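You operate a simulated robot arm through the tools that you are given. There is no shell and no other tool.

You are at the controls of a simulated robot arm. One attempt, no reset.

Task
Move the plain white mug onto the blue mat and wipe up the cup ring under it.
Fine: use the red cloth and put it back; after the wiping, lay the orange teaspoon on the mat beside the mug; crack nothing. Set down upright: plain white mug. What is to be rubbed or washed off counts as gone when no trace of it is left.
Where things are to end (x, y in the base frame): plain white mug within 40 mm of [530, 310]; orange teaspoon within 25 mm of [600, 250].

Only the result counts: the job must be done as asked and must still hold three seconds after the hand-in. Knocking over, shifting, dropping, spilling or breaking anything else fails it. Flat cloth is picked up by pressing the open fingertips on it (5 to 10 N) and closing them slowly along it; thin cloth reads only 2 to 8 mm in the jaws.

Robot
A 7-joint arm with a two-finger parallel gripper, fixed in place. Base frame: the origin is at the foot of the arm, x ahead of it, y to its left, z up; the work surface is at about z = 750. Units: mm, degrees, N and s.
With the tool pointing down near the work surface it reaches from about 360 to 780 mm from the base axis. Its first joint turns from -166.0 to 166.0 degrees. Payload 3.91 kg.
Tool frame: the origin (TCP) lies between the finger pads and is the grasp point; the fingertips stand 30 mm ahead of it; z points along the fingers, y is the line along which they close. Largest opening 110 mm; finger width 20, thickness 10; the body of the gripper, 48 by 112 mm, starts 55 mm behind the TCP.
Orientation is told as [roll, pitch, yaw] about the base's x, y, z axes, in that order, counted from this pose: with the fingers straight down and closing along the base's y, the tool's x points along the base's -x, its y along +y and its z along -z.

Tools
- The arm moves only by the tool drive_tool. Its argument "deltas" is a list of rows, each a list of 7 numbers: the turn, a rotation vector about the tool's x, y, z in degrees, then the shift along the tool's x, y, z in m, then the gripper command, from -1 (shut) to 1 (fully open), values between in proportion. In form: [[rx, ry, rz, x, y, z, claw], ...]. A call has 1 to 20 rows; each row is the pose to reach, as a shift and turn from the pose commanded when the call began, along the tool's axes at that moment. A row lasts 0.2 s, in which the tool goes at most 50 mm and 8.6 degrees; a call with a longer step from one row to the next is refused whole, and so is a gripper value outside its range. Where a pose cannot be reached the arm comes as near as it can. A force on the tool above 90 N (or 10 N above the force at the start of the call, whichever is more), or a blocked arm, ends the call early, and 0.2 s more pass. Each finger travels about 153 mm/s and halts on what it meets, pressing with about 31 N; the grip force reading is that of the motor and also rises with nothing between the fingers. The clock runs only during rows and for 0.2 s after the last one: add rows that repeat a pose to give the fingers time. The reply holds the time, the measured pose of the TCP, the force on the tool along the base axes, the opening and the grip force, in the units named above and with some noise, with the torque about the TCP (base axes, N m) and any sound that the robot's microphone picked up.
- Cameras (640 x 400 px; columns grow to the right, rows downward): "scene" is fixed at [219.4, 650.8, 1505.7]; the picture's right is [-0.65, -0.76, 0.00], its down [-0.71, 0.61, -0.34] and it looks along [0.26, -0.22, -0.94] (base axes); focal length 314 px, centre (320, 200). "wrist" rides on the gripper at [77, 7, -114] in the tool frame; the picture's right is [-0.09, 1.00, 0.00], its down [-0.80, -0.07, -0.59] and it looks along [-0.59, -0.05, 0.80] (tool axes); focal length 270 px, centre (320, 200). There is no depth. A picture from a camera that has moved, and an enlarged one, comes with that camera's place and axes in the base frame and with its lens.
- snapshot(camera): a new picture of that camera. The clock stands still meanwhile.
- slide_trunk(by): slides the trunk up (or, below 0, down) by that many mm; the arm rides with it, the base frame stays. It gives what a move gives, with no picture.
- close_up(camera, box): a new picture of the part [left, top, right, bottom] of that camera's present view, enlarged. The clock stands still meanwhile.
- finish_job(): hands the job in; it is judged then, once.

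Places have to be worked out from the pictures, the camera data and where the tool is seen. Open the gripper and draw the arm clear of the work before you hand the job in, unless the task says otherwise.

The tools are called after "Call:" by a JSON object that holds its "fn" and its "kwargs". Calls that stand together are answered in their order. drive_tool: Moves the arm, as the interface text tells. Its arguments: {"type":"object","properties":{"deltas":{"type":"array"}},"required":["deltas"]} The other tools are called the same way: slide_trunk (by) slides the trunk up or down; snapshot (camera) takes a picture; close_up (camera, box) takes an enlarged picture of a part of a camera's view; finish_job () hands the job in.

At the start:

```text
time_s: 0.0
tcp_pos: [396.6, 282.1, 1009.1]
tool_rot: [0.0, 0.0, 0.0]
ft_force: [1.6, -0.1, -0.4]
wrist_torque: [-0.02, -0.01, 0.04]
gripper_width: 109.8
gripper_force: 0.1
trunk travel left (down, up): [-475.0, 135.0]
```

scene: 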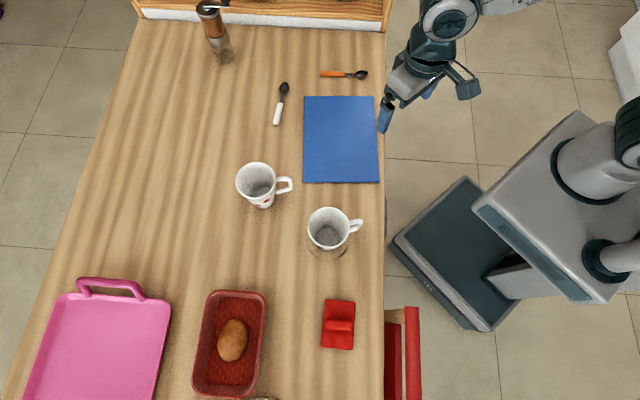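
wrist: 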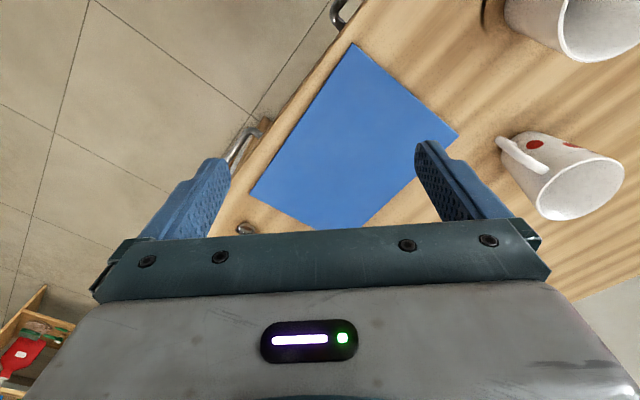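

I'll start by looking closely at the objects on the table to work out where each one is.

Call:
{"fn": "close_up", "kwargs": {"camera": "scene", "box": [220, 140, 380, 270]}}

Call:
{"fn": "close_up", "kwargs": {"camera": "scene", "box": [250, 50, 410, 190]}}

Call:
{"fn": "close_up", "kwargs": {"camera": "scene", "box": [180, 270, 440, 400]}}

```text
3.08 times, centred on (300, 205) of scene
camera zoom: at [219.4, 650.8, 1505.7], right [-0.65, -0.76, 0.0], down [-0.71, 0.61, -0.34], along [0.26, -0.22, -0.94], focal length 968 px, centre (382, 185)
```

zoom: 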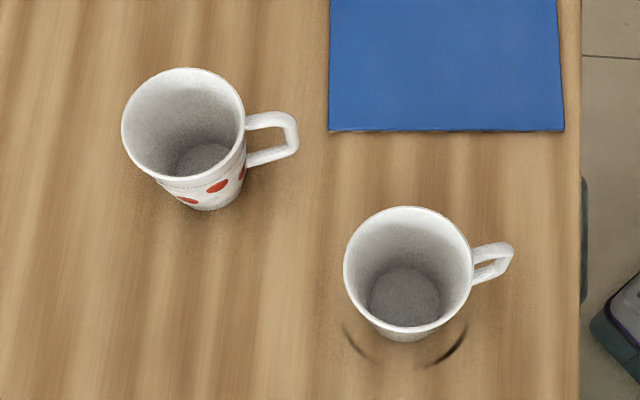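

```text
2.86 times, centred on (330, 120) of scene
camera zoom: at [219.4, 650.8, 1505.7], right [-0.65, -0.76, 0.0], down [-0.71, 0.61, -0.34], along [0.26, -0.22, -0.94], focal length 898 px, centre (291, 429)
```

zoom: 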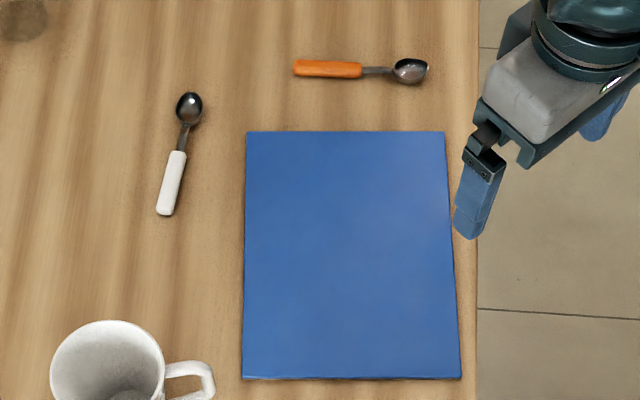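

```text
2.46 times, centred on (310, 335) of scene
camera zoom: at [219.4, 650.8, 1505.7], right [-0.65, -0.76, 0.0], down [-0.71, 0.61, -0.34], along [0.26, -0.22, -0.94], focal length 774 px, centre (345, -132)
```

zoom: 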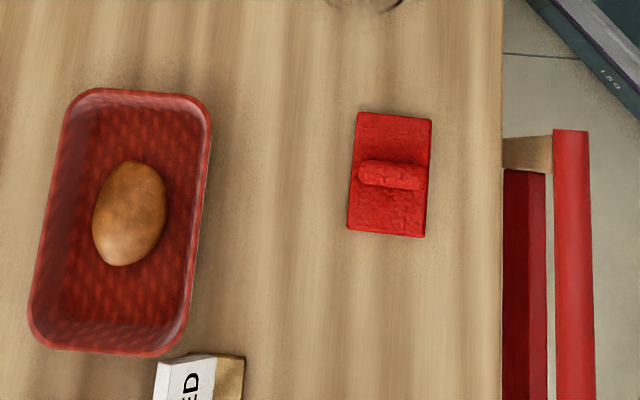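

The plain mug stands near (343, 521) with its rim about 95 mm up. The mat centre is near (533, 310), the cloth near (177, 633) and the spoon near (686, 156). I'll swing over near the mug at a safe height and turn to about 49.5° yaw, then check with the wrist camera.

Call:
{"fn": "drive_tool", "kwargs": {"deltas": [[0, 0, -7.07, 0.01323, 0.02757, 0, 1], [0, 0, -14.14, 0.02646, 0.05514, 0, 1], [0, 0, -21.21, 0.03969, 0.08271, 0, 1], [0, 0, -28.29, 0.05292, 0.11028, 0, 1], [0, 0, -35.36, 0.06615, 0.13785, 0, 1], [0, 0, -42.43, 0.07938, 0.16542, 0, 1], [0, 0, -49.5, 0.0926, 0.193, 0, 1], [0, 0, -49.5, 0.0926, 0.193, 0, 1]]}}

```text
time_s: 1.8
tcp_pos: [303.0, 476.4, 1007.4]
tool_rot: [-0.1, 0.0, 49.6]
ft_force: [-0.1, -0.3, 0.0]
wrist_torque: [-0.03, 0.04, -0.03]
gripper_width: 109.7
gripper_force: 0.1
trunk travel left (down, up): [-475.0, 135.0]
```

The arm reached the pose as commanded. I'll look from both cameras.

Call:
{"fn": "snapshot", "kwargs": {"camera": "wrist"}}

Call:
{"fn": "snapshot", "kwargs": {"camera": "scene"}}

```text
taken
camera wrist: at [248.5, 421.5, 1121.1], right [-0.7, 0.71, 0.0], down [0.57, 0.56, 0.59], along [0.42, 0.42, -0.8], focal length 270 px, centre (320, 200)
```

wrist: 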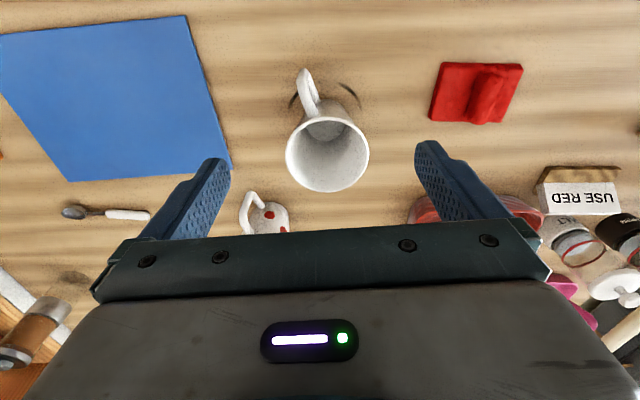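

```text
taken
```

scene: 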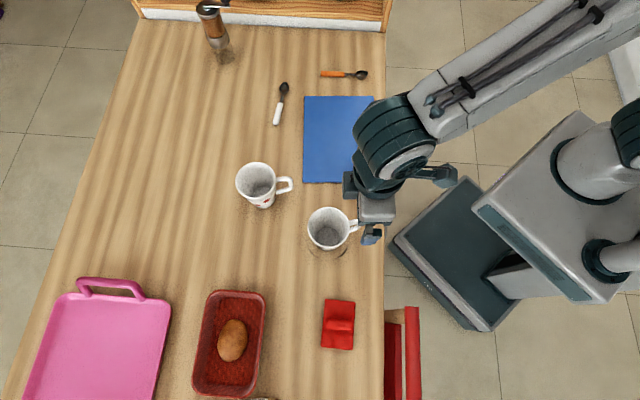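

I'll enlarge the wrist view of the mug to fix its centre, diameter and height more exactly.

Call:
{"fn": "close_up", "kwargs": {"camera": "wrist", "box": [260, 50, 400, 205]}}

Call:
{"fn": "close_up", "kwargs": {"camera": "wrist", "box": [420, 50, 540, 135]}}

Call:
{"fn": "close_up", "kwargs": {"camera": "wrist", "box": [500, 130, 640, 310]}}

```text
2.58 times, centred on (330, 128) of wrist
camera zoom: at [248.5, 421.5, 1121.1], right [-0.7, 0.71, 0.0], down [0.57, 0.56, 0.59], along [0.42, 0.42, -0.8], focal length 698 px, centre (294, 387)
```

zoom: 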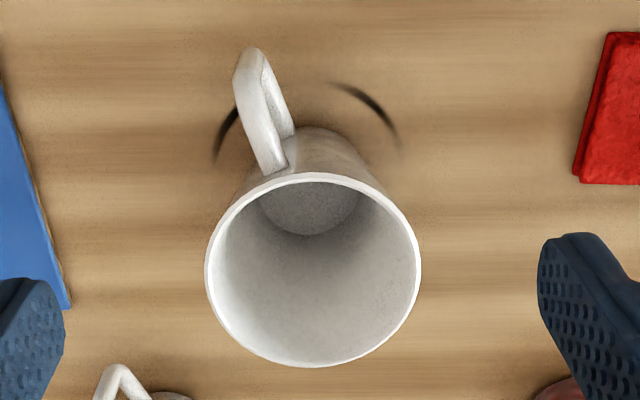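

```text
4.71 times, centred on (480, 92) of wrist
camera zoom: at [248.5, 421.5, 1121.1], right [-0.7, 0.71, 0.0], down [0.57, 0.56, 0.59], along [0.42, 0.42, -0.8], focal length 1272 px, centre (-433, 706)
```

zoom: 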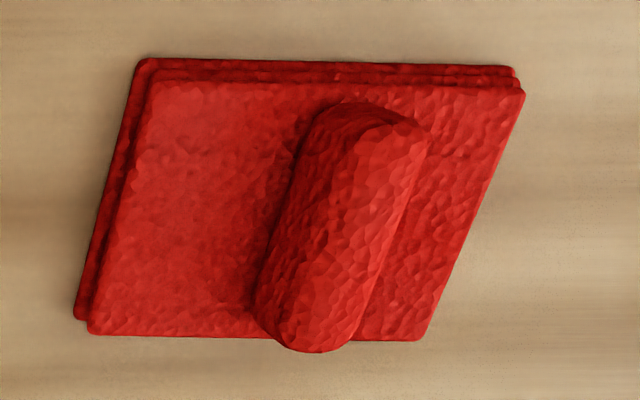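

```text
2.22 times, centred on (570, 220) of wrist
camera zoom: at [248.5, 421.5, 1121.1], right [-0.7, 0.71, 0.0], down [0.57, 0.56, 0.59], along [0.42, 0.42, -0.8], focal length 601 px, centre (-236, 156)
```

zoom: 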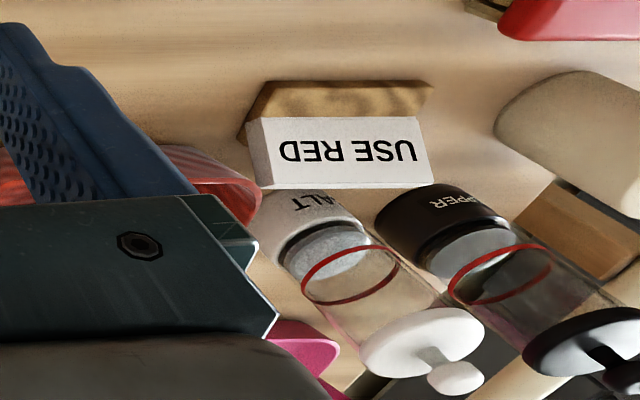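

The mug centre comes out near (341, 522) and the rim at z of about 850. I'll move over it with the tips still above the rim, then check the alignment before straddling it.

Call:
{"fn": "drive_tool", "kwargs": {"deltas": [[0, 0, 0, -0.02, 0.0002, 0.02, 1], [0, 0, 0, -0.04, 0.0004, 0.045, 1], [0, 0, 0, -0.0593, 0.0006, 0.075, 1], [0, 0, 0, -0.0593, 0.0006, 0.105, 1], [0, 0, 0, -0.0593, 0.0006, 0.117, 1], [0, 0, 0, -0.0593, 0.0006, 0.117, 1]]}}

Call:
{"fn": "snapshot", "kwargs": {"camera": "wrist"}}

Call:
{"fn": "close_up", "kwargs": {"camera": "scene", "box": [250, 150, 410, 280]}}

```text
time_s: 3.2
tcp_pos: [340.4, 519.6, 891.8]
tool_rot: [0.0, 0.0, 49.5]
ft_force: [0.8, -0.4, -0.7]
wrist_torque: [0.01, 0.03, 0.01]
gripper_width: 110.1
gripper_force: 0.1
trunk travel left (down, up): [-475.0, 135.0]
```

```text
taken
camera wrist: at [286.9, 464.7, 1005.0], right [-0.7, 0.71, 0.0], down [0.57, 0.56, 0.59], along [0.42, 0.42, -0.8], focal length 270 px, centre (320, 200)
```

wrist: 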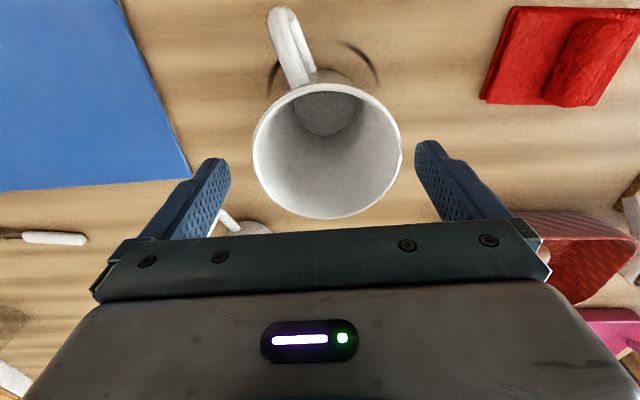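

```text
3.08 times, centred on (330, 215) of scene
camera zoom: at [219.4, 650.8, 1505.7], right [-0.65, -0.76, 0.0], down [-0.71, 0.61, -0.34], along [0.26, -0.22, -0.94], focal length 968 px, centre (289, 154)
```

zoom: 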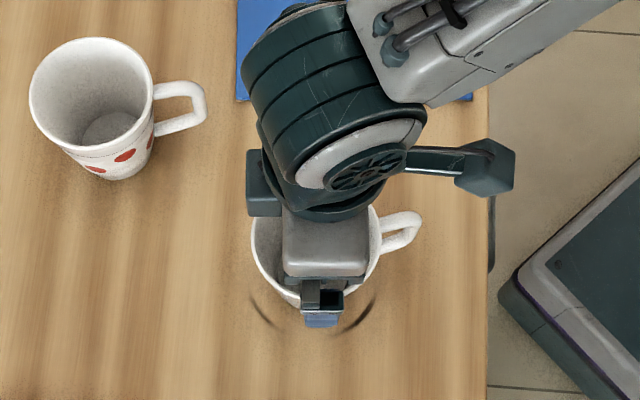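

Three views agree on the mug: axis at (340.5, 523.8), rim at z of about 858 and diameter about 89. I'll correct the small offset and lower to TCP z≈816 with the jaws fully open, which straddles the rim with roughly 10 mm to spare each side.

Call:
{"fn": "drive_tool", "kwargs": {"deltas": [[0, 0, 0, -0.0033, 0.0027, 0.0, 1], [0, 0, 0, -0.0033, 0.0027, 0.015, 1], [0, 0, 0, -0.0033, 0.0027, 0.03, 1], [0, 0, 0, -0.0033, 0.0027, 0.045, 1], [0, 0, 0, -0.0033, 0.0027, 0.06, 1], [0, 0, 0, -0.0033, 0.0027, 0.076, 1], [0, 0, 0, -0.0033, 0.0027, 0.076, 1]]}}

Call:
{"fn": "snapshot", "kwargs": {"camera": "wrist"}}

Call:
{"fn": "close_up", "kwargs": {"camera": "scene", "box": [250, 150, 410, 280]}}

```text
time_s: 4.8
tcp_pos: [343.2, 524.7, 816.9]
tool_rot: [0.0, 0.0, 49.6]
ft_force: [1.2, -0.9, 0.5]
wrist_torque: [-0.01, -0.02, -0.03]
gripper_width: 110.0
gripper_force: 0.1
trunk travel left (down, up): [-475.0, 135.0]
```

```text
taken
camera wrist: at [289.0, 470.5, 929.9], right [-0.7, 0.71, 0.0], down [0.57, 0.56, 0.59], along [0.42, 0.42, -0.8], focal length 270 px, centre (320, 200)
```

wrist: 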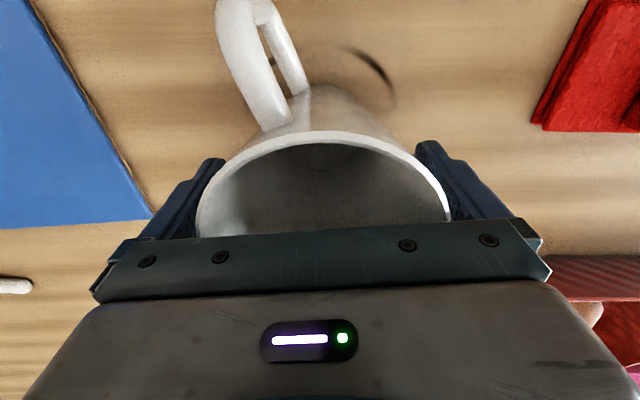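

```text
3.08 times, centred on (330, 215) of scene
camera zoom: at [219.4, 650.8, 1505.7], right [-0.65, -0.76, 0.0], down [-0.71, 0.61, -0.34], along [0.26, -0.22, -0.94], focal length 968 px, centre (289, 154)
```

zoom: 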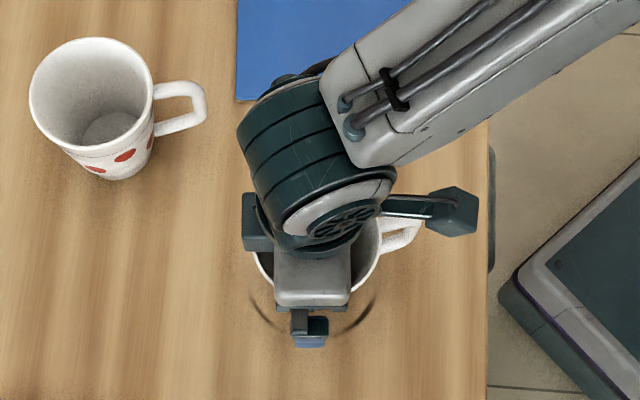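

The mug sits between the fingers with clearance on both sides. I'll close gradually and watch the opening and forces.

Call:
{"fn": "drive_tool", "kwargs": {"deltas": [[0, 0, 0, 0, 0, 0, 0.8], [0, 0, 0, 0, 0, 0, 0.7], [0, 0, 0, 0, 0, 0, 0.6], [0, 0, 0, 0, 0, 0, 0.55], [0, 0, 0, 0, 0, 0, 0.5], [0, 0, 0, 0, 0, 0, 0.45]]}}

```text
time_s: 6.2
tcp_pos: [344.1, 525.2, 817.0]
tool_rot: [0.1, 0.0, 49.5]
ft_force: [0.8, -1.1, 0.2]
wrist_torque: [0.05, 0.01, 0.02]
gripper_width: 80.0
gripper_force: 0.4
trunk travel left (down, up): [-475.0, 135.0]
```

No contact yet at an 80 mm opening. I'll keep closing in small steps.

Call:
{"fn": "drive_tool", "kwargs": {"deltas": [[0, 0, 0, 0, 0, 0, 0.42], [0, 0, 0, 0, 0, 0, 0.39], [0, 0, 0, 0, 0, 0, 0.36], [0, 0, 0, 0, 0, 0, 0.33], [0, 0, 0, 0, 0, 0, 0.3], [0, 0, 0, 0, 0, 0, 0.27], [0, 0, 0, 0, 0, 0, 0.24]]}}

```text
time_s: 7.8
tcp_pos: [343.3, 525.4, 815.5]
tool_rot: [0.0, 0.0, 49.6]
ft_force: [0.2, -0.5, -0.6]
wrist_torque: [0.03, -0.02, 0.02]
gripper_width: 79.1
gripper_force: 30.9
trunk travel left (down, up): [-475.0, 135.0]
```

The mug is held at 79.1 mm with about 31 N. I'll lift it a little, slowly, and check that it comes up level.

Call:
{"fn": "drive_tool", "kwargs": {"deltas": [[0, 0, 0, 0, 0, -0.003, 0.0], [0, 0, 0, 0, 0, -0.008, 0.0], [0, 0, 0, 0, 0, -0.018, 0.0], [0, 0, 0, 0, 0, -0.03, 0.0], [0, 0, 0, 0, 0, -0.04, 0.0], [0, 0, 0, 0, 0, -0.04, 0.0]]}}

Call:
{"fn": "snapshot", "kwargs": {"camera": "wrist"}}

Call:
{"fn": "close_up", "kwargs": {"camera": "scene", "box": [250, 150, 410, 280]}}

```text
time_s: 9.2
tcp_pos: [342.5, 525.8, 857.2]
tool_rot: [0.0, 0.1, 49.4]
ft_force: [-0.5, -0.8, -4.4]
wrist_torque: [0.07, -0.03, 0.01]
gripper_width: 79.1
gripper_force: 31.0
trunk travel left (down, up): [-475.0, 135.0]
```

```text
taken
camera wrist: at [288.7, 470.9, 970.3], right [-0.7, 0.71, 0.0], down [0.57, 0.56, 0.59], along [0.42, 0.42, -0.8], focal length 270 px, centre (320, 200)
```

wrist: 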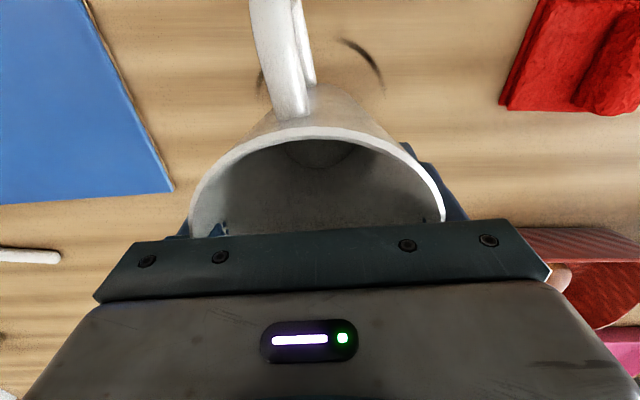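

```text
3.08 times, centred on (330, 215) of scene
camera zoom: at [219.4, 650.8, 1505.7], right [-0.65, -0.76, 0.0], down [-0.71, 0.61, -0.34], along [0.26, -0.22, -0.94], focal length 968 px, centre (289, 154)
```

zoom: 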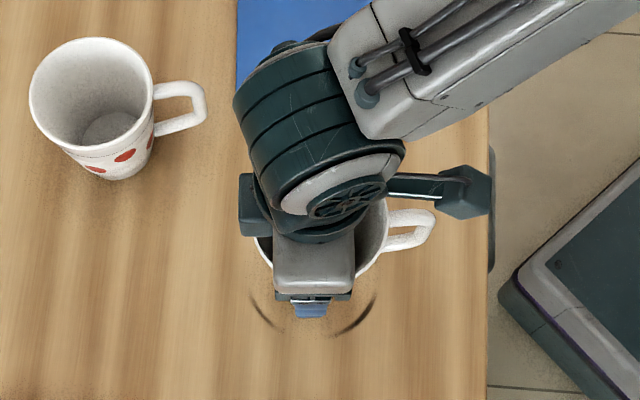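

The mug is up and held (about 4.4 N), and the ring is still on the table beneath it. I'll carry it to about (513, 324) on the mat. That is slightly on the near side of the target, well within 40 mm, so the gripper has room to lay the spoon later.

Call:
{"fn": "drive_tool", "kwargs": {"deltas": [[0, 0, 0, 0.0, 0.0, -0.012, 0.0], [0, 0, 0, 0.001, -0.006, -0.025, 0.0], [0, 0, 0, 0.004, -0.022, -0.035, 0.0], [0, 0, 0, 0.007, -0.044, -0.04, 0.0], [0, 0, 0, 0.011, -0.068, -0.04, 0.0], [0, 0, 0, 0.015, -0.092, -0.04, 0.0], [0, 0, 0, 0.019, -0.116, -0.04, 0.0], [0, 0, 0, 0.023, -0.14, -0.04, 0.0], [0, 0, 0, 0.027, -0.164, -0.04, 0.0], [0, 0, 0, 0.031, -0.188, -0.04, 0.0], [0, 0, 0, 0.035, -0.212, -0.04, 0.0], [0, 0, 0, 0.038, -0.234, -0.04, 0.0], [0, 0, 0, 0.041, -0.25, -0.04, 0.0], [0, 0, 0, 0.0425, -0.26, -0.04, 0.0], [0, 0, 0, 0.0425, -0.26, -0.04, 0.0]]}}

Call:
{"fn": "snapshot", "kwargs": {"camera": "wrist"}}

Call:
{"fn": "snapshot", "kwargs": {"camera": "scene"}}

```text
time_s: 12.4
tcp_pos: [512.6, 323.4, 896.6]
tool_rot: [0.0, 0.2, 49.4]
ft_force: [0.3, -0.7, -3.6]
wrist_torque: [0.02, -0.01, 0.03]
gripper_width: 78.7
gripper_force: 30.8
trunk travel left (down, up): [-475.0, 135.0]
```

```text
taken
camera wrist: at [458.3, 269.1, 1009.9], right [-0.7, 0.71, 0.0], down [0.57, 0.56, 0.59], along [0.42, 0.42, -0.8], focal length 270 px, centre (320, 200)
```

wrist: 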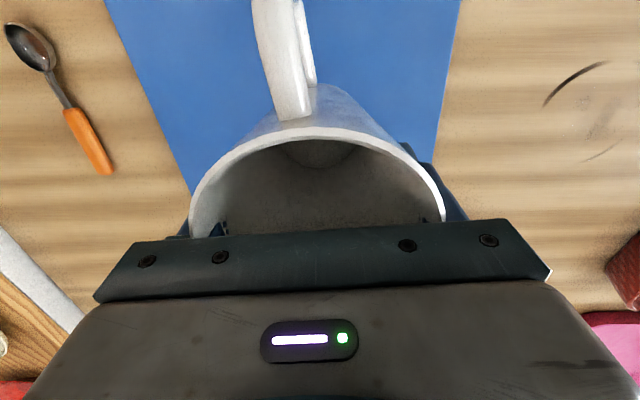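

```text
taken
```

scene: 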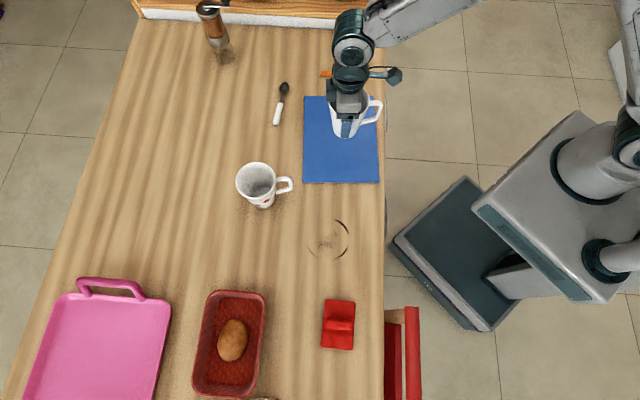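

I'll check how upright the mug hangs, and look at the uncovered ring.

Call:
{"fn": "close_up", "kwargs": {"camera": "scene", "box": [290, 60, 410, 190]}}

Call:
{"fn": "close_up", "kwargs": {"camera": "scene", "box": [290, 200, 370, 270]}}

```text
3.08 times, centred on (350, 125) of scene
camera zoom: at [219.4, 650.8, 1505.7], right [-0.65, -0.76, 0.0], down [-0.71, 0.61, -0.34], along [0.26, -0.22, -0.94], focal length 968 px, centre (228, 431)
```

zoom: 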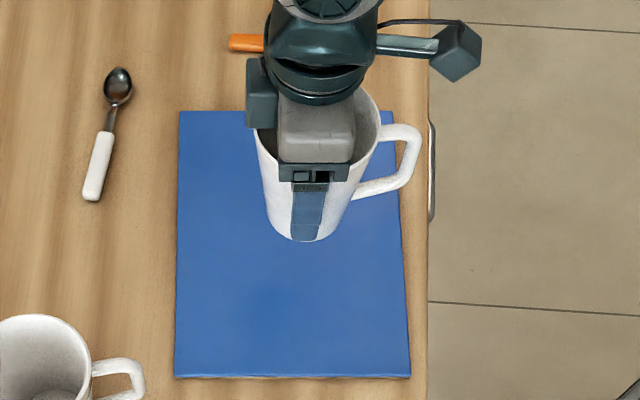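

```text
5.71 times, centred on (330, 235) of scene
camera zoom: at [219.4, 650.8, 1505.7], right [-0.65, -0.76, 0.0], down [-0.71, 0.61, -0.34], along [0.26, -0.22, -0.94], focal length 1797 px, centre (263, 0)
```

zoom: 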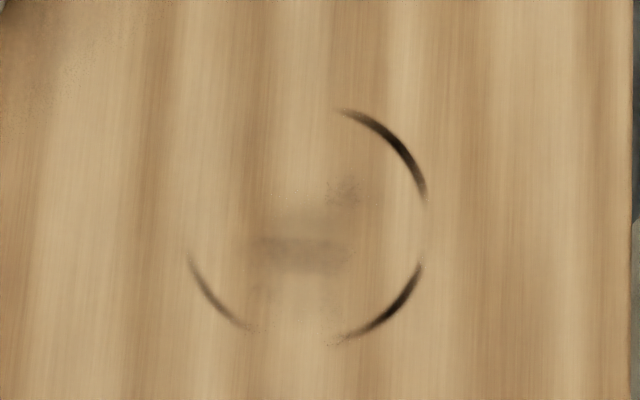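

The ring is three arcs on a circle about 50 mm in radius, centred near (338, 524). The mug hangs upright over the mat. I'll lower it most of the way, then go gently.

Call:
{"fn": "drive_tool", "kwargs": {"deltas": [[0, 0, 0, 0, 0, 0.01, 0.0], [0, 0, 0, 0, 0, 0.025, 0.0], [0, 0, 0, 0, 0, 0.04, 0.0], [0, 0, 0, 0, 0, 0.052, 0.0], [0, 0, 0, 0, 0, 0.06, 0.0], [0, 0, 0, 0, 0, 0.064, 0.0], [0, 0, 0, 0, 0, 0.066, 0.0], [0, 0, 0, 0, 0, 0.066, 0.0]]}}

Call:
{"fn": "close_up", "kwargs": {"camera": "scene", "box": [290, 60, 410, 190]}}

```text
time_s: 14.2
tcp_pos: [513.1, 324.3, 829.8]
tool_rot: [0.0, 0.0, 49.5]
ft_force: [0.0, 0.3, -3.2]
wrist_torque: [0.05, -0.06, -0.04]
gripper_width: 78.4
gripper_force: 31.1
trunk travel left (down, up): [-475.0, 135.0]
```

```text
3.08 times, centred on (350, 125) of scene
camera zoom: at [219.4, 650.8, 1505.7], right [-0.65, -0.76, 0.0], down [-0.71, 0.61, -0.34], along [0.26, -0.22, -0.94], focal length 968 px, centre (228, 431)
```

zoom: 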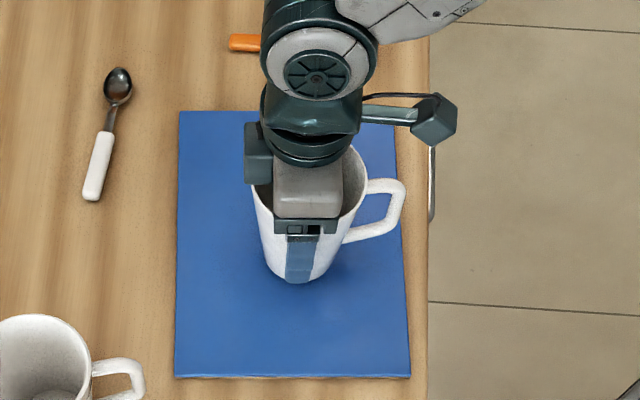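

About 10–14 mm remain to the mat. I'll descend in 1 mm rows and read the force.

Call:
{"fn": "drive_tool", "kwargs": {"deltas": [[0, 0, 0, 0, 0, 0.001, 0.0], [0, 0, 0, 0, 0, 0.002, 0.0], [0, 0, 0, 0, 0, 0.003, 0.0], [0, 0, 0, 0, 0, 0.004, 0.0], [0, 0, 0, 0, 0, 0.005, 0.0], [0, 0, 0, 0, 0, 0.006, 0.0]]}}

```text
time_s: 15.6
tcp_pos: [511.7, 324.1, 824.2]
tool_rot: [0.1, 0.0, 49.5]
ft_force: [0.2, -1.3, -1.1]
wrist_torque: [0.01, 0.07, 0.05]
gripper_width: 78.5
gripper_force: 30.9
trunk travel left (down, up): [-475.0, 135.0]
```

The force has gone from about -3.5 to -1.1, so contact may be starting. I'll continue in 1 mm steps.

Call:
{"fn": "drive_tool", "kwargs": {"deltas": [[0, 0, 0, 0, 0, 0.0005, 0.0], [0, 0, 0, 0, 0, 0.001, 0.0]]}}

Call:
{"fn": "drive_tool", "kwargs": {"deltas": [[0, 0, 0, 0, 0, 0.0005, 0.0], [0, 0, 0, 0, 0, 0.001, 0.0]]}}

```text
time_s: 16.2
tcp_pos: [512.4, 323.7, 824.1]
tool_rot: [-0.1, -0.1, 49.5]
ft_force: [0.8, -1.6, 5.0]
wrist_torque: [-0.08, 0.13, 0.09]
gripper_width: 78.6
gripper_force: 30.7
trunk travel left (down, up): [-475.0, 135.0]
```

```text
time_s: 16.8
tcp_pos: [512.6, 324.4, 822.3]
tool_rot: [0.1, -0.1, 49.5]
ft_force: [-0.1, -1.1, 9.0]
wrist_torque: [0.08, 0.02, 0.13]
gripper_width: 77.6
gripper_force: 31.4
trunk travel left (down, up): [-475.0, 135.0]
```

The mug is seated on the mat (about 9 N of light pressure). I'll open the fingers gently.

Call:
{"fn": "drive_tool", "kwargs": {"deltas": [[0, 0, 0, 0, 0, -0.0005, 0.4], [0, 0, 0, 0, 0, -0.0005, 0.5], [0, 0, 0, 0, 0, -0.0005, 0.6], [0, 0, 0, 0, 0, -0.0005, 0.8], [0, 0, 0, 0, 0, -0.0005, 1.0], [0, 0, 0, 0, 0, -0.0005, 1.0]]}}

Call:
{"fn": "snapshot", "kwargs": {"camera": "wrist"}}

Call:
{"fn": "close_up", "kwargs": {"camera": "scene", "box": [290, 60, 410, 190]}}

```text
time_s: 18.2
tcp_pos: [512.4, 324.2, 822.7]
tool_rot: [0.1, 0.0, 49.4]
ft_force: [-1.3, 0.7, -0.9]
wrist_torque: [0.03, 0.0, -0.01]
gripper_width: 110.0
gripper_force: 0.0
trunk travel left (down, up): [-475.0, 135.0]
```

```text
taken
camera wrist: at [458.2, 268.5, 936.5], right [-0.7, 0.71, 0.0], down [0.57, 0.56, 0.59], along [0.42, 0.42, -0.8], focal length 270 px, centre (320, 200)
```

wrist: 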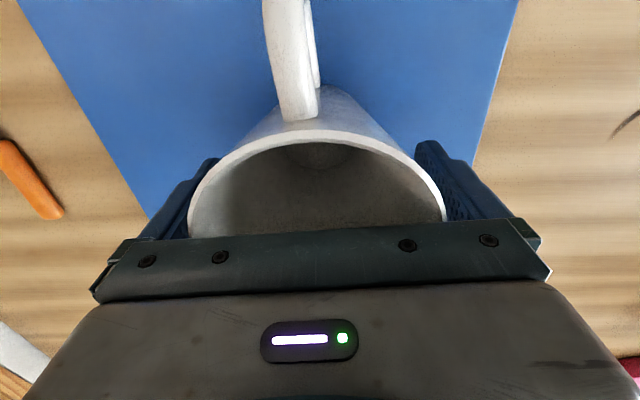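

```text
3.08 times, centred on (350, 125) of scene
camera zoom: at [219.4, 650.8, 1505.7], right [-0.65, -0.76, 0.0], down [-0.71, 0.61, -0.34], along [0.26, -0.22, -0.94], focal length 968 px, centre (228, 431)
```

zoom: 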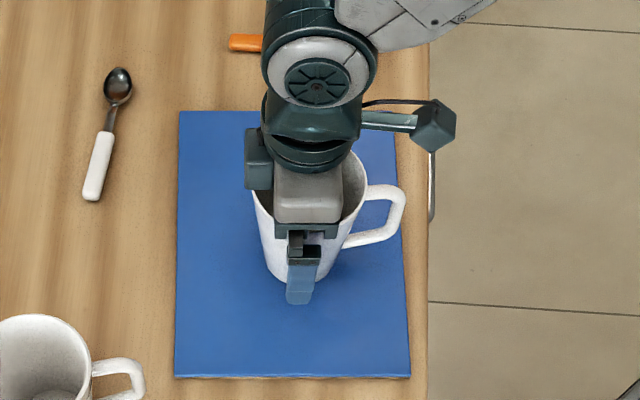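

The mug stands on the mat and the jaws are clear. I'll lift straight up, then swing over toward the red cloth.

Call:
{"fn": "drive_tool", "kwargs": {"deltas": [[0, 0, 0, 0, 0, -0.01, 1], [0, 0, 0, 0, 0, -0.03, 1], [0, 0, 0, 0, 0, -0.055, 1], [0, 0, 0, 0, 0, -0.085, 1], [0, 0, 0, 0, 0, -0.115, 1], [0, 0, 0, 0, 0, -0.13, 1]]}}

Call:
{"fn": "drive_tool", "kwargs": {"deltas": [[0, 0, 0, 0.003, 0.033, 0, 1], [0, 0, 0, 0.006, 0.066, 0, 1], [0, 0, 0, 0.009, 0.1, 0, 1], [0, 0, 0, 0.012, 0.134, 0, 1], [0, 0, 0, 0.015, 0.168, 0, 1], [0, 0, 0, 0.018, 0.202, 0, 1], [0, 0, 0, 0.021, 0.236, 0, 1], [0, 0, 0, 0.024, 0.27, 0, 1], [0, 0, 0, 0.027, 0.304, 0, 1], [0, 0, 0, 0.03, 0.338, 0, 1], [0, 0, 0, 0.033, 0.372, 0, 1], [0, 0, 0, 0.036, 0.406, 0, 1], [0, 0, 0, 0.04, 0.436, 0, 1], [0, 0, 0, 0.043, 0.456, 0, 1], [0, 0, 0, 0.043, 0.456, 0, 1]]}}

Call:
{"fn": "snapshot", "kwargs": {"camera": "wrist"}}

Call:
{"fn": "snapshot", "kwargs": {"camera": "scene"}}

```text
time_s: 19.6
tcp_pos: [511.4, 324.1, 951.7]
tool_rot: [-0.1, 0.1, 49.5]
ft_force: [0.3, -0.5, -0.3]
wrist_torque: [0.01, -0.01, 0.0]
gripper_width: 110.0
gripper_force: 0.1
trunk travel left (down, up): [-475.0, 135.0]
```

```text
time_s: 22.8
tcp_pos: [138.2, 586.6, 953.0]
tool_rot: [0.0, 0.0, 49.5]
ft_force: [-0.7, 0.0, 0.1]
wrist_torque: [0.0, -0.02, -0.02]
gripper_width: 109.9
gripper_force: 0.0
trunk travel left (down, up): [-475.0, 135.0]
```

```text
taken
camera wrist: at [84.0, 531.4, 1065.4], right [-0.7, 0.71, 0.0], down [0.57, 0.56, 0.59], along [0.42, 0.42, -0.8], focal length 270 px, centre (320, 200)
```

wrist: 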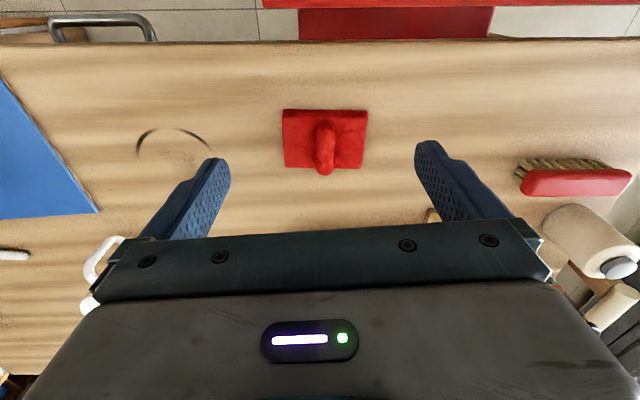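

```text
taken
```

scene: 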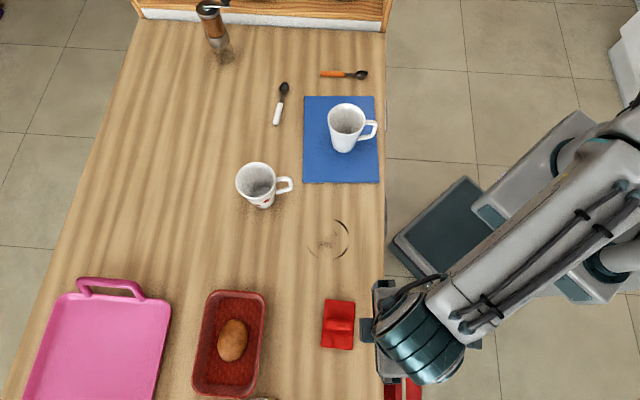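

The mug stands upright on the mat. I'll take close-ups of the cloth, the ring and the mug.

Call:
{"fn": "close_up", "kwargs": {"camera": "wrist", "box": [270, 90, 380, 190]}}

Call:
{"fn": "close_up", "kwargs": {"camera": "scene", "box": [290, 200, 370, 270]}}

Call:
{"fn": "close_up", "kwargs": {"camera": "scene", "box": [290, 60, 410, 190]}}

Call:
{"fn": "close_up", "kwargs": {"camera": "scene", "box": [310, 280, 370, 360]}}

```text
4.00 times, centred on (325, 140) of wrist
camera zoom: at [84.0, 531.4, 1065.4], right [-0.7, 0.71, 0.0], down [0.57, 0.56, 0.59], along [0.42, 0.42, -0.8], focal length 1081 px, centre (300, 440)
```

zoom: 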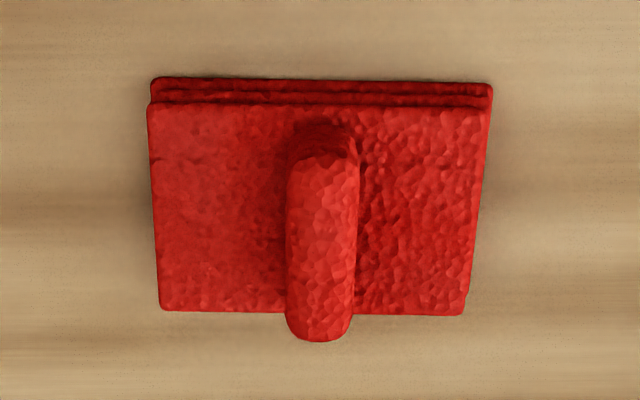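

```text
5.71 times, centred on (330, 235) of scene
camera zoom: at [219.4, 650.8, 1505.7], right [-0.65, -0.76, 0.0], down [-0.71, 0.61, -0.34], along [0.26, -0.22, -0.94], focal length 1797 px, centre (263, 0)
```

zoom: 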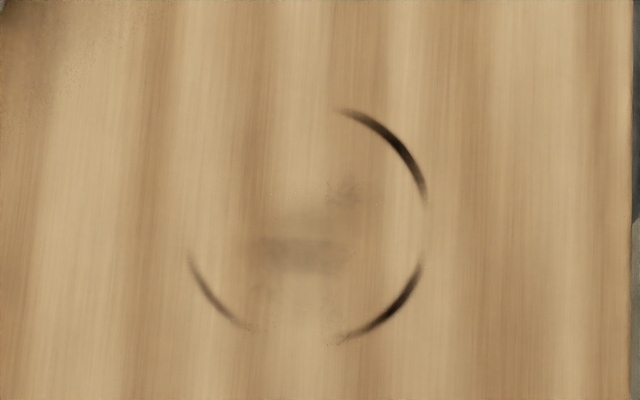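

```text
3.08 times, centred on (350, 125) of scene
camera zoom: at [219.4, 650.8, 1505.7], right [-0.65, -0.76, 0.0], down [-0.71, 0.61, -0.34], along [0.26, -0.22, -0.94], focal length 968 px, centre (228, 431)
```

zoom: 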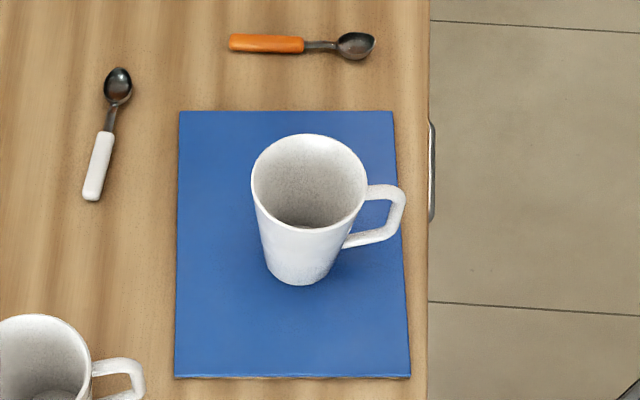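

```text
5.00 times, centred on (340, 320) of scene
camera zoom: at [219.4, 650.8, 1505.7], right [-0.65, -0.76, 0.0], down [-0.71, 0.61, -0.34], along [0.26, -0.22, -0.94], focal length 1572 px, centre (220, -400)
```

zoom: 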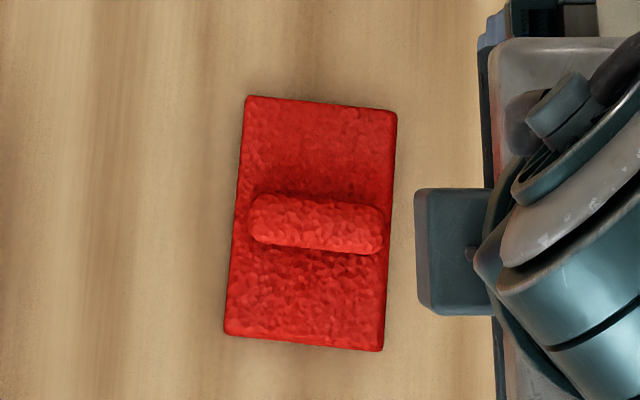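

The cloth is a folded pad with a raised ridge for gripping, centred near (176.5, 633) and turned about 5.5° from my tool axes. I'll align with it and hover above at TCP z≈845 with the jaws at about 55 mm.

Call:
{"fn": "drive_tool", "kwargs": {"deltas": [[0, 0, 1.5, -0.02, 0.0003, 0.02, 0.6], [0, 0, 3.0, -0.04, 0.0006, 0.045, 0.3], [0, 0, 5.5, -0.0602, 0.001, 0.07, 0.0], [0, 0, 5.5, -0.0602, 0.001, 0.095, 0.0], [0, 0, 5.5, -0.0602, 0.001, 0.108, 0.0], [0, 0, 5.5, -0.0602, 0.001, 0.108, 0.0]]}}

Call:
{"fn": "snapshot", "kwargs": {"camera": "wrist"}}

Call:
{"fn": "close_up", "kwargs": {"camera": "scene", "box": [280, 270, 400, 370]}}

```text
time_s: 24.2
tcp_pos: [175.0, 633.2, 844.7]
tool_rot: [0.1, -0.1, 44.0]
ft_force: [0.4, -0.4, 0.3]
wrist_torque: [-0.01, -0.02, 0.02]
gripper_width: 54.9
gripper_force: 0.2
trunk travel left (down, up): [-475.0, 135.0]
```

```text
taken
camera wrist: at [116.2, 583.3, 958.9], right [-0.63, 0.78, 0.0], down [0.63, 0.51, 0.59], along [0.46, 0.37, -0.8], focal length 270 px, centre (320, 200)
```

wrist: 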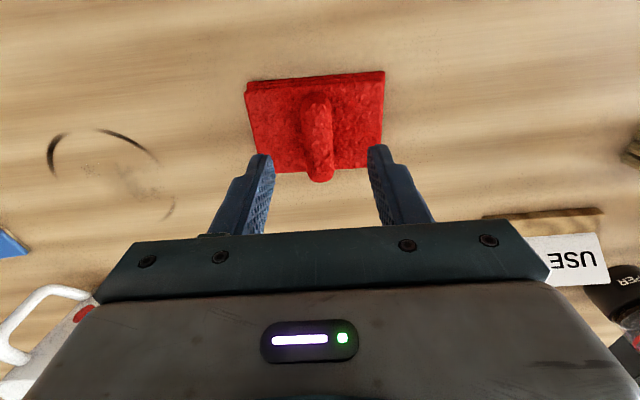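

```text
4.00 times, centred on (340, 320) of scene
camera zoom: at [219.4, 650.8, 1505.7], right [-0.65, -0.76, 0.0], down [-0.71, 0.61, -0.34], along [0.26, -0.22, -0.94], focal length 1258 px, centre (240, -280)
```

zoom: 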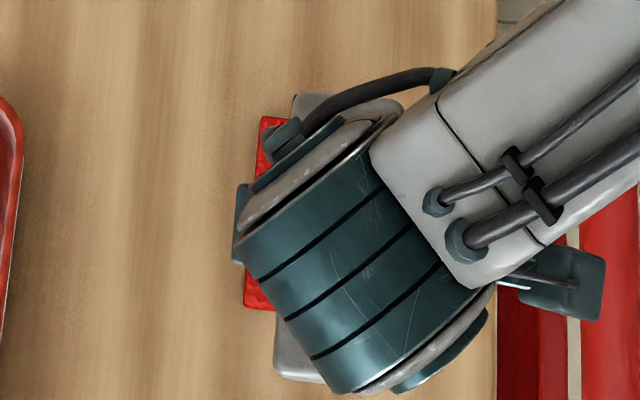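

The ridge runs centrally between the fingers. I'll lower to just above the pad, then press gently while watching the force.

Call:
{"fn": "drive_tool", "kwargs": {"deltas": [[0, 0, 0, 0, 0, 0.01, 0.0], [0, 0, 0, 0, 0, 0.02, 0.0], [0, 0, 0, 0, 0, 0.03, 0.0], [0, 0, 0, 0, 0, 0.037, 0.0], [0, 0, 0, 0, 0, 0.04, 0.0], [0, 0, 0, 0, 0, 0.04, 0.0]]}}

Call:
{"fn": "snapshot", "kwargs": {"camera": "wrist"}}

```text
time_s: 25.6
tcp_pos: [174.7, 633.5, 803.5]
tool_rot: [0.0, 0.0, 44.0]
ft_force: [-0.4, 0.8, 0.6]
wrist_torque: [0.0, 0.02, 0.0]
gripper_width: 55.0
gripper_force: 0.1
trunk travel left (down, up): [-475.0, 135.0]
```

```text
taken
camera wrist: at [116.4, 583.8, 917.5], right [-0.63, 0.78, 0.0], down [0.62, 0.51, 0.59], along [0.46, 0.37, -0.8], focal length 270 px, centre (320, 200)
```

wrist: 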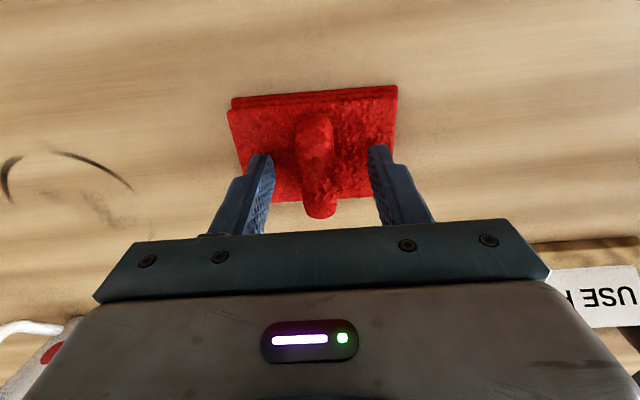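

The fingers straddle the ridge and the tips are at about z 773. I'll creep down.

Call:
{"fn": "drive_tool", "kwargs": {"deltas": [[0, 0, 0, 0, 0, 0.0015, 0.0], [0, 0, 0, 0, 0, 0.003, 0.0], [0, 0, 0, 0, 0, 0.0045, 0.0], [0, 0, 0, 0, 0, 0.006, 0.0]]}}

Call:
{"fn": "drive_tool", "kwargs": {"deltas": [[0, 0, 0, 0, 0, 0.001, 0.0], [0, 0, 0, 0, 0, 0.002, 0.0], [0, 0, 0, 0, 0, 0.003, 0.0]]}}

```text
time_s: 26.6
tcp_pos: [175.6, 633.3, 799.0]
tool_rot: [0.0, 0.0, 44.1]
ft_force: [-0.6, -0.1, -0.2]
wrist_torque: [0.01, -0.02, 0.02]
gripper_width: 55.0
gripper_force: 0.1
trunk travel left (down, up): [-475.0, 135.0]
```

```text
time_s: 27.4
tcp_pos: [176.0, 632.7, 799.1]
tool_rot: [0.0, -0.2, 44.0]
ft_force: [1.3, -3.3, 14.1]
wrist_torque: [-0.2, -0.09, -0.03]
gripper_width: 54.8
gripper_force: 0.0
trunk travel left (down, up): [-475.0, 135.0]
```

The contact force is 14 N, slightly more than wanted. I'll ease off to about 7 N, then close slowly along the pad onto the ridge.

Call:
{"fn": "drive_tool", "kwargs": {"deltas": [[0, 0, 0, 0, 0, -0.0008, 0.0], [0, 0, 0, 0, 0, -0.0016, 0.0]]}}

Call:
{"fn": "drive_tool", "kwargs": {"deltas": [[0, 0, 0, 0, 0, 0, -0.05], [0, 0, 0, 0, 0, 0, -0.1], [0, 0, 0, 0, 0, 0, -0.15], [0, 0, 0, 0, 0, 0, -0.2], [0, 0, 0, 0, 0, 0, -0.25], [0, 0, 0, 0, 0, 0, -0.3], [0, 0, 0, 0, 0, 0, -0.35], [0, 0, 0, 0, 0, 0, -0.4]]}}

```text
time_s: 28.0
tcp_pos: [175.6, 632.9, 798.5]
tool_rot: [0.0, -0.1, 44.1]
ft_force: [1.0, 0.3, 10.3]
wrist_torque: [-0.03, -0.05, -0.03]
gripper_width: 55.1
gripper_force: 0.0
trunk travel left (down, up): [-475.0, 135.0]
```

```text
time_s: 29.8
tcp_pos: [175.7, 634.5, 797.9]
tool_rot: [0.0, 0.0, 44.0]
ft_force: [0.6, -0.7, 7.8]
wrist_torque: [-0.07, -0.04, -0.02]
gripper_width: 35.2
gripper_force: 2.1
trunk travel left (down, up): [-475.0, 135.0]
```

The pressing force is about 8 N and the jaws are at 35 mm. I'll keep closing slowly until the ridge is gripped.

Call:
{"fn": "drive_tool", "kwargs": {"deltas": [[0, 0, 0, 0, 0, 0, -0.44], [0, 0, 0, 0, 0, 0, -0.48], [0, 0, 0, 0, 0, 0, -0.52], [0, 0, 0, 0, 0, 0, -0.56], [0, 0, 0, 0, 0, 0, -0.6], [0, 0, 0, 0, 0, 0, -0.64], [0, 0, 0, 0, 0, 0, -0.68], [0, 0, 0, 0, 0, 0, -0.72], [0, 0, 0, 0, 0, 0, -0.76], [0, 0, 0, 0, 0, 0, -0.8], [0, 0, 0, 0, 0, 0, -0.84], [0, 0, 0, 0, 0, 0, -0.88], [0, 0, 0, 0, 0, 0, -0.92], [0, 0, 0, 0, 0, 0, -0.96], [0, 0, 0, 0, 0, 0, -1], [0, 0, 0, 0, 0, 0, -1], [0, 0, 0, 0, 0, 0, -1]]}}

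Call:
{"fn": "snapshot", "kwargs": {"camera": "wrist"}}

```text
time_s: 33.4
tcp_pos: [175.8, 633.3, 798.6]
tool_rot: [-0.1, 0.1, 44.1]
ft_force: [2.7, -1.1, 6.6]
wrist_torque: [0.0, -0.06, -0.05]
gripper_width: 19.1
gripper_force: 30.6
trunk travel left (down, up): [-475.0, 135.0]
```

```text
taken
camera wrist: at [116.4, 584.1, 911.4], right [-0.63, 0.78, 0.0], down [0.63, 0.51, 0.59], along [0.46, 0.37, -0.8], focal length 270 px, centre (320, 200)
```

wrist: 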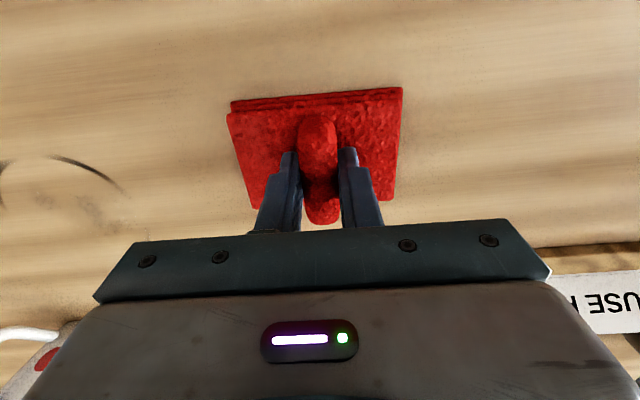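

The ridge is gripped at 19 mm. I'll note the home pose for putting it back, TCP (175.6, 633.3) and yaw 44°. Then I'll lift and check that the cloth comes along.

Call:
{"fn": "drive_tool", "kwargs": {"deltas": [[0, 0, 0, 0, 0, -0.004, -1], [0, 0, 0, 0, 0, -0.012, -1], [0, 0, 0, 0, 0, -0.024, -1], [0, 0, 0, 0, 0, -0.036, -1], [0, 0, 0, 0, 0, -0.04, -1], [0, 0, 0, 0, 0, -0.04, -1]]}}

Call:
{"fn": "snapshot", "kwargs": {"camera": "wrist"}}

Call:
{"fn": "snapshot", "kwargs": {"camera": "scene"}}

```text
time_s: 34.8
tcp_pos: [176.3, 632.9, 836.8]
tool_rot: [-0.1, 0.0, 44.1]
ft_force: [1.0, 1.0, -0.7]
wrist_torque: [0.04, -0.01, -0.01]
gripper_width: 19.0
gripper_force: 30.6
trunk travel left (down, up): [-475.0, 135.0]
```

```text
taken
camera wrist: at [116.5, 583.6, 950.0], right [-0.63, 0.78, 0.0], down [0.63, 0.51, 0.59], along [0.46, 0.37, -0.8], focal length 270 px, centre (320, 200)
```

wrist: 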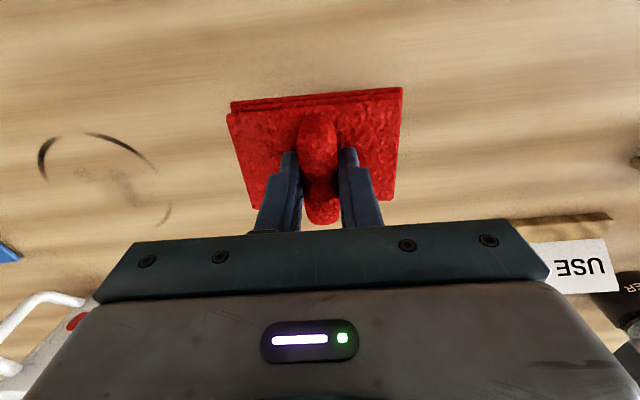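

```text
taken
```

scene: 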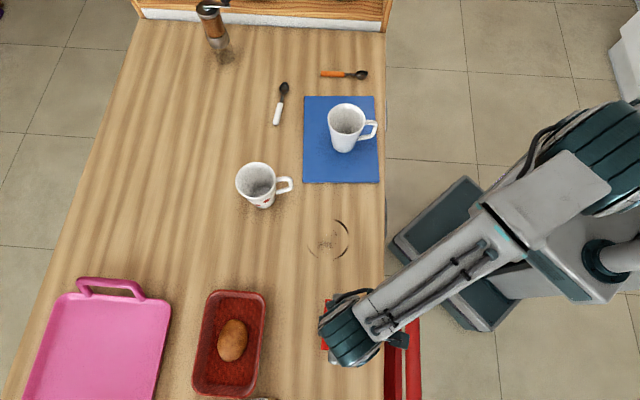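

The cloth is held firmly with the pad level, and its bottom is about 49 mm below the TCP. I'll carry it over the ring centre at (338, 524) and hover low.

Call:
{"fn": "drive_tool", "kwargs": {"deltas": [[0, 0, 0, -0.005, -0.02, 0, -1], [0, 0, 0, -0.012, -0.053, 0, -1], [0, 0, 0, -0.019, -0.088, 0, -1], [0, 0, 0, -0.026, -0.123, 0, -1], [0, 0, 0, -0.034, -0.158, 0, -1], [0, 0, 0, -0.039, -0.182, 0, -1], [0, 0, 0, -0.0411, -0.1908, 0.01, -1], [0, 0, 0, -0.0411, -0.1908, 0.022, -1], [0, 0, 0, -0.0411, -0.1908, 0.03, -1], [0, 0, 0, -0.0411, -0.1908, 0.03, -1]]}}

Call:
{"fn": "snapshot", "kwargs": {"camera": "wrist"}}

Call:
{"fn": "snapshot", "kwargs": {"camera": "scene"}}

```text
time_s: 37.0
tcp_pos: [337.9, 525.0, 806.1]
tool_rot: [-0.1, 0.0, 44.1]
ft_force: [-0.5, 0.2, -1.2]
wrist_torque: [0.04, 0.03, -0.01]
gripper_width: 19.4
gripper_force: 30.8
trunk travel left (down, up): [-475.0, 135.0]
```

```text
taken
camera wrist: at [279.4, 475.2, 919.8], right [-0.63, 0.78, 0.0], down [0.62, 0.51, 0.59], along [0.46, 0.37, -0.8], focal length 270 px, centre (320, 200)
```

wrist: 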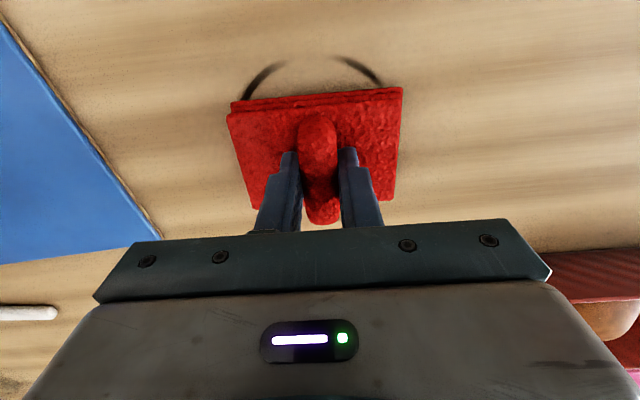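

```text
taken
```

scene: 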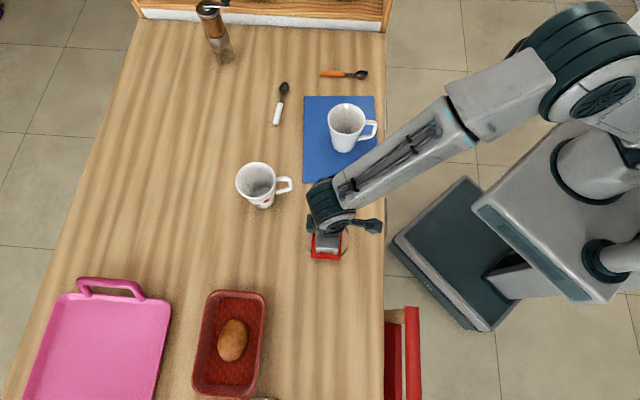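

I'm centred over the ring. I'll creep down to the table.

Call:
{"fn": "drive_tool", "kwargs": {"deltas": [[0, 0, 0, 0, 0, 0.0015, -1], [0, 0, 0, 0, 0, 0.003, -1], [0, 0, 0, 0, 0, 0.0045, -1], [0, 0, 0, 0, 0, 0.006, -1], [0, 0, 0, 0, 0, 0.007, -1]]}}

Call:
{"fn": "drive_tool", "kwargs": {"deltas": [[0, 0, 0, 0, 0, 0.001, -1], [0, 0, 0, 0, 0, 0.0015, -1], [0, 0, 0, 0, 0, 0.0015, -1]]}}

```text
time_s: 38.2
tcp_pos: [337.0, 524.3, 800.1]
tool_rot: [0.1, 0.0, 44.0]
ft_force: [0.2, -0.3, -0.8]
wrist_torque: [0.01, 0.02, -0.01]
gripper_width: 19.2
gripper_force: 31.1
trunk travel left (down, up): [-475.0, 135.0]
```

```text
time_s: 39.0
tcp_pos: [338.4, 523.9, 799.2]
tool_rot: [0.0, 0.0, 44.0]
ft_force: [-0.9, -0.5, -0.3]
wrist_torque: [0.0, -0.03, -0.01]
gripper_width: 19.2
gripper_force: 30.8
trunk travel left (down, up): [-475.0, 135.0]
```

No contact yet. I'll continue down in small steps.

Call:
{"fn": "drive_tool", "kwargs": {"deltas": [[0, 0, 0, 0, 0, 0.0007, -1], [0, 0, 0, 0, 0, 0.0015, -1], [0, 0, 0, 0, 0, 0.0015, -1]]}}

Call:
{"fn": "drive_tool", "kwargs": {"deltas": [[0, 0, 0, 0, 0, 0.0007, -1], [0, 0, 0, 0, 0, 0.0012, -1], [0, 0, 0, 0, 0, 0.0012, -1]]}}

```text
time_s: 39.8
tcp_pos: [337.5, 523.9, 797.0]
tool_rot: [0.0, 0.0, 44.1]
ft_force: [-1.0, -1.7, 5.9]
wrist_torque: [-0.11, 0.13, -0.02]
gripper_width: 19.1
gripper_force: 30.8
trunk travel left (down, up): [-475.0, 135.0]
```

```text
time_s: 40.6
tcp_pos: [338.7, 525.3, 798.0]
tool_rot: [0.1, -0.2, 44.0]
ft_force: [-0.1, 0.4, 18.9]
wrist_torque: [-0.21, 0.19, -0.02]
gripper_width: 19.2
gripper_force: 31.0
trunk travel left (down, up): [-475.0, 135.0]
```

The force is 19 N. I'll back off to about 12 N and start rubbing with a serpentine over the near half of the ring.

Call:
{"fn": "drive_tool", "kwargs": {"deltas": [[0, 0, 0, 0, -0.01, -0.0006, -1], [0, 0, 0, 0, -0.025, -0.0006, -1], [0, 0, 0, 0, -0.04, -0.0006, -1], [0, 0, 0, 0, -0.025, -0.0006, -1], [0, 0, 0, 0, -0.01, -0.0006, -1], [0, 0, 0, 0, 0.01, -0.0006, -1], [0, 0, 0, 0, 0.025, -0.0006, -1], [0, 0, 0, 0, 0.04, -0.0006, -1], [0, 0, 0, 0.01, 0.04, -0.0006, -1], [0, 0, 0, 0.02, 0.035, -0.0006, -1], [0, 0, 0, 0.02, 0.02, -0.0006, -1], [0, 0, 0, 0.02, 0.005, -0.0006, -1], [0, 0, 0, 0.02, -0.01, -0.0006, -1], [0, 0, 0, 0.02, -0.025, -0.0006, -1], [0, 0, 0, 0.02, -0.04, -0.0006, -1]]}}

```text
time_s: 43.8
tcp_pos: [350.9, 481.9, 797.7]
tool_rot: [-0.1, -0.1, 44.0]
ft_force: [-5.7, 3.0, 16.9]
wrist_torque: [0.2, 0.12, 0.02]
gripper_width: 19.1
gripper_force: 31.2
trunk travel left (down, up): [-475.0, 135.0]
```

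The force stays near 15–17 N, which is fine. I'll continue over the rest of the ring.

Call:
{"fn": "drive_tool", "kwargs": {"deltas": [[0, 0, 0, 0.01, 0.0, 0, -1], [0, 0, 0, 0.02, 0.005, 0, -1], [0, 0, 0, 0.02, 0.02, 0, -1], [0, 0, 0, 0.02, 0.035, 0, -1], [0, 0, 0, 0.02, 0.05, 0, -1], [0, 0, 0, 0.02, 0.065, 0, -1], [0, 0, 0, 0.02, 0.078, 0, -1], [0, 0, 0, 0.005, 0.08, 0, -1], [0, 0, 0, -0.01, 0.08, 0, -1], [0, 0, 0, -0.025, 0.08, 0, -1], [0, 0, 0, -0.04, 0.078, 0, -1], [0, 0, 0, -0.04, 0.065, 0, -1], [0, 0, 0, -0.04, 0.05, 0, -1], [0, 0, 0, -0.04, 0.035, 0, -1], [0, 0, 0, -0.04, 0.02, 0, -1], [0, 0, 0, -0.04, 0.005, 0, -1], [0, 0, 0, -0.05, 0.0, 0, -1], [0, 0, 0, -0.058, 0.005, 0, -1], [0, 0, 0, -0.058, 0.02, 0, -1], [0, 0, 0, -0.058, 0.035, 0, -1]]}}

```text
time_s: 48.0
tcp_pos: [368.7, 547.5, 798.4]
tool_rot: [0.0, -0.1, 44.1]
ft_force: [4.2, -3.4, 15.8]
wrist_torque: [-0.19, -0.19, 0.07]
gripper_width: 19.0
gripper_force: 31.0
trunk travel left (down, up): [-475.0, 135.0]
```

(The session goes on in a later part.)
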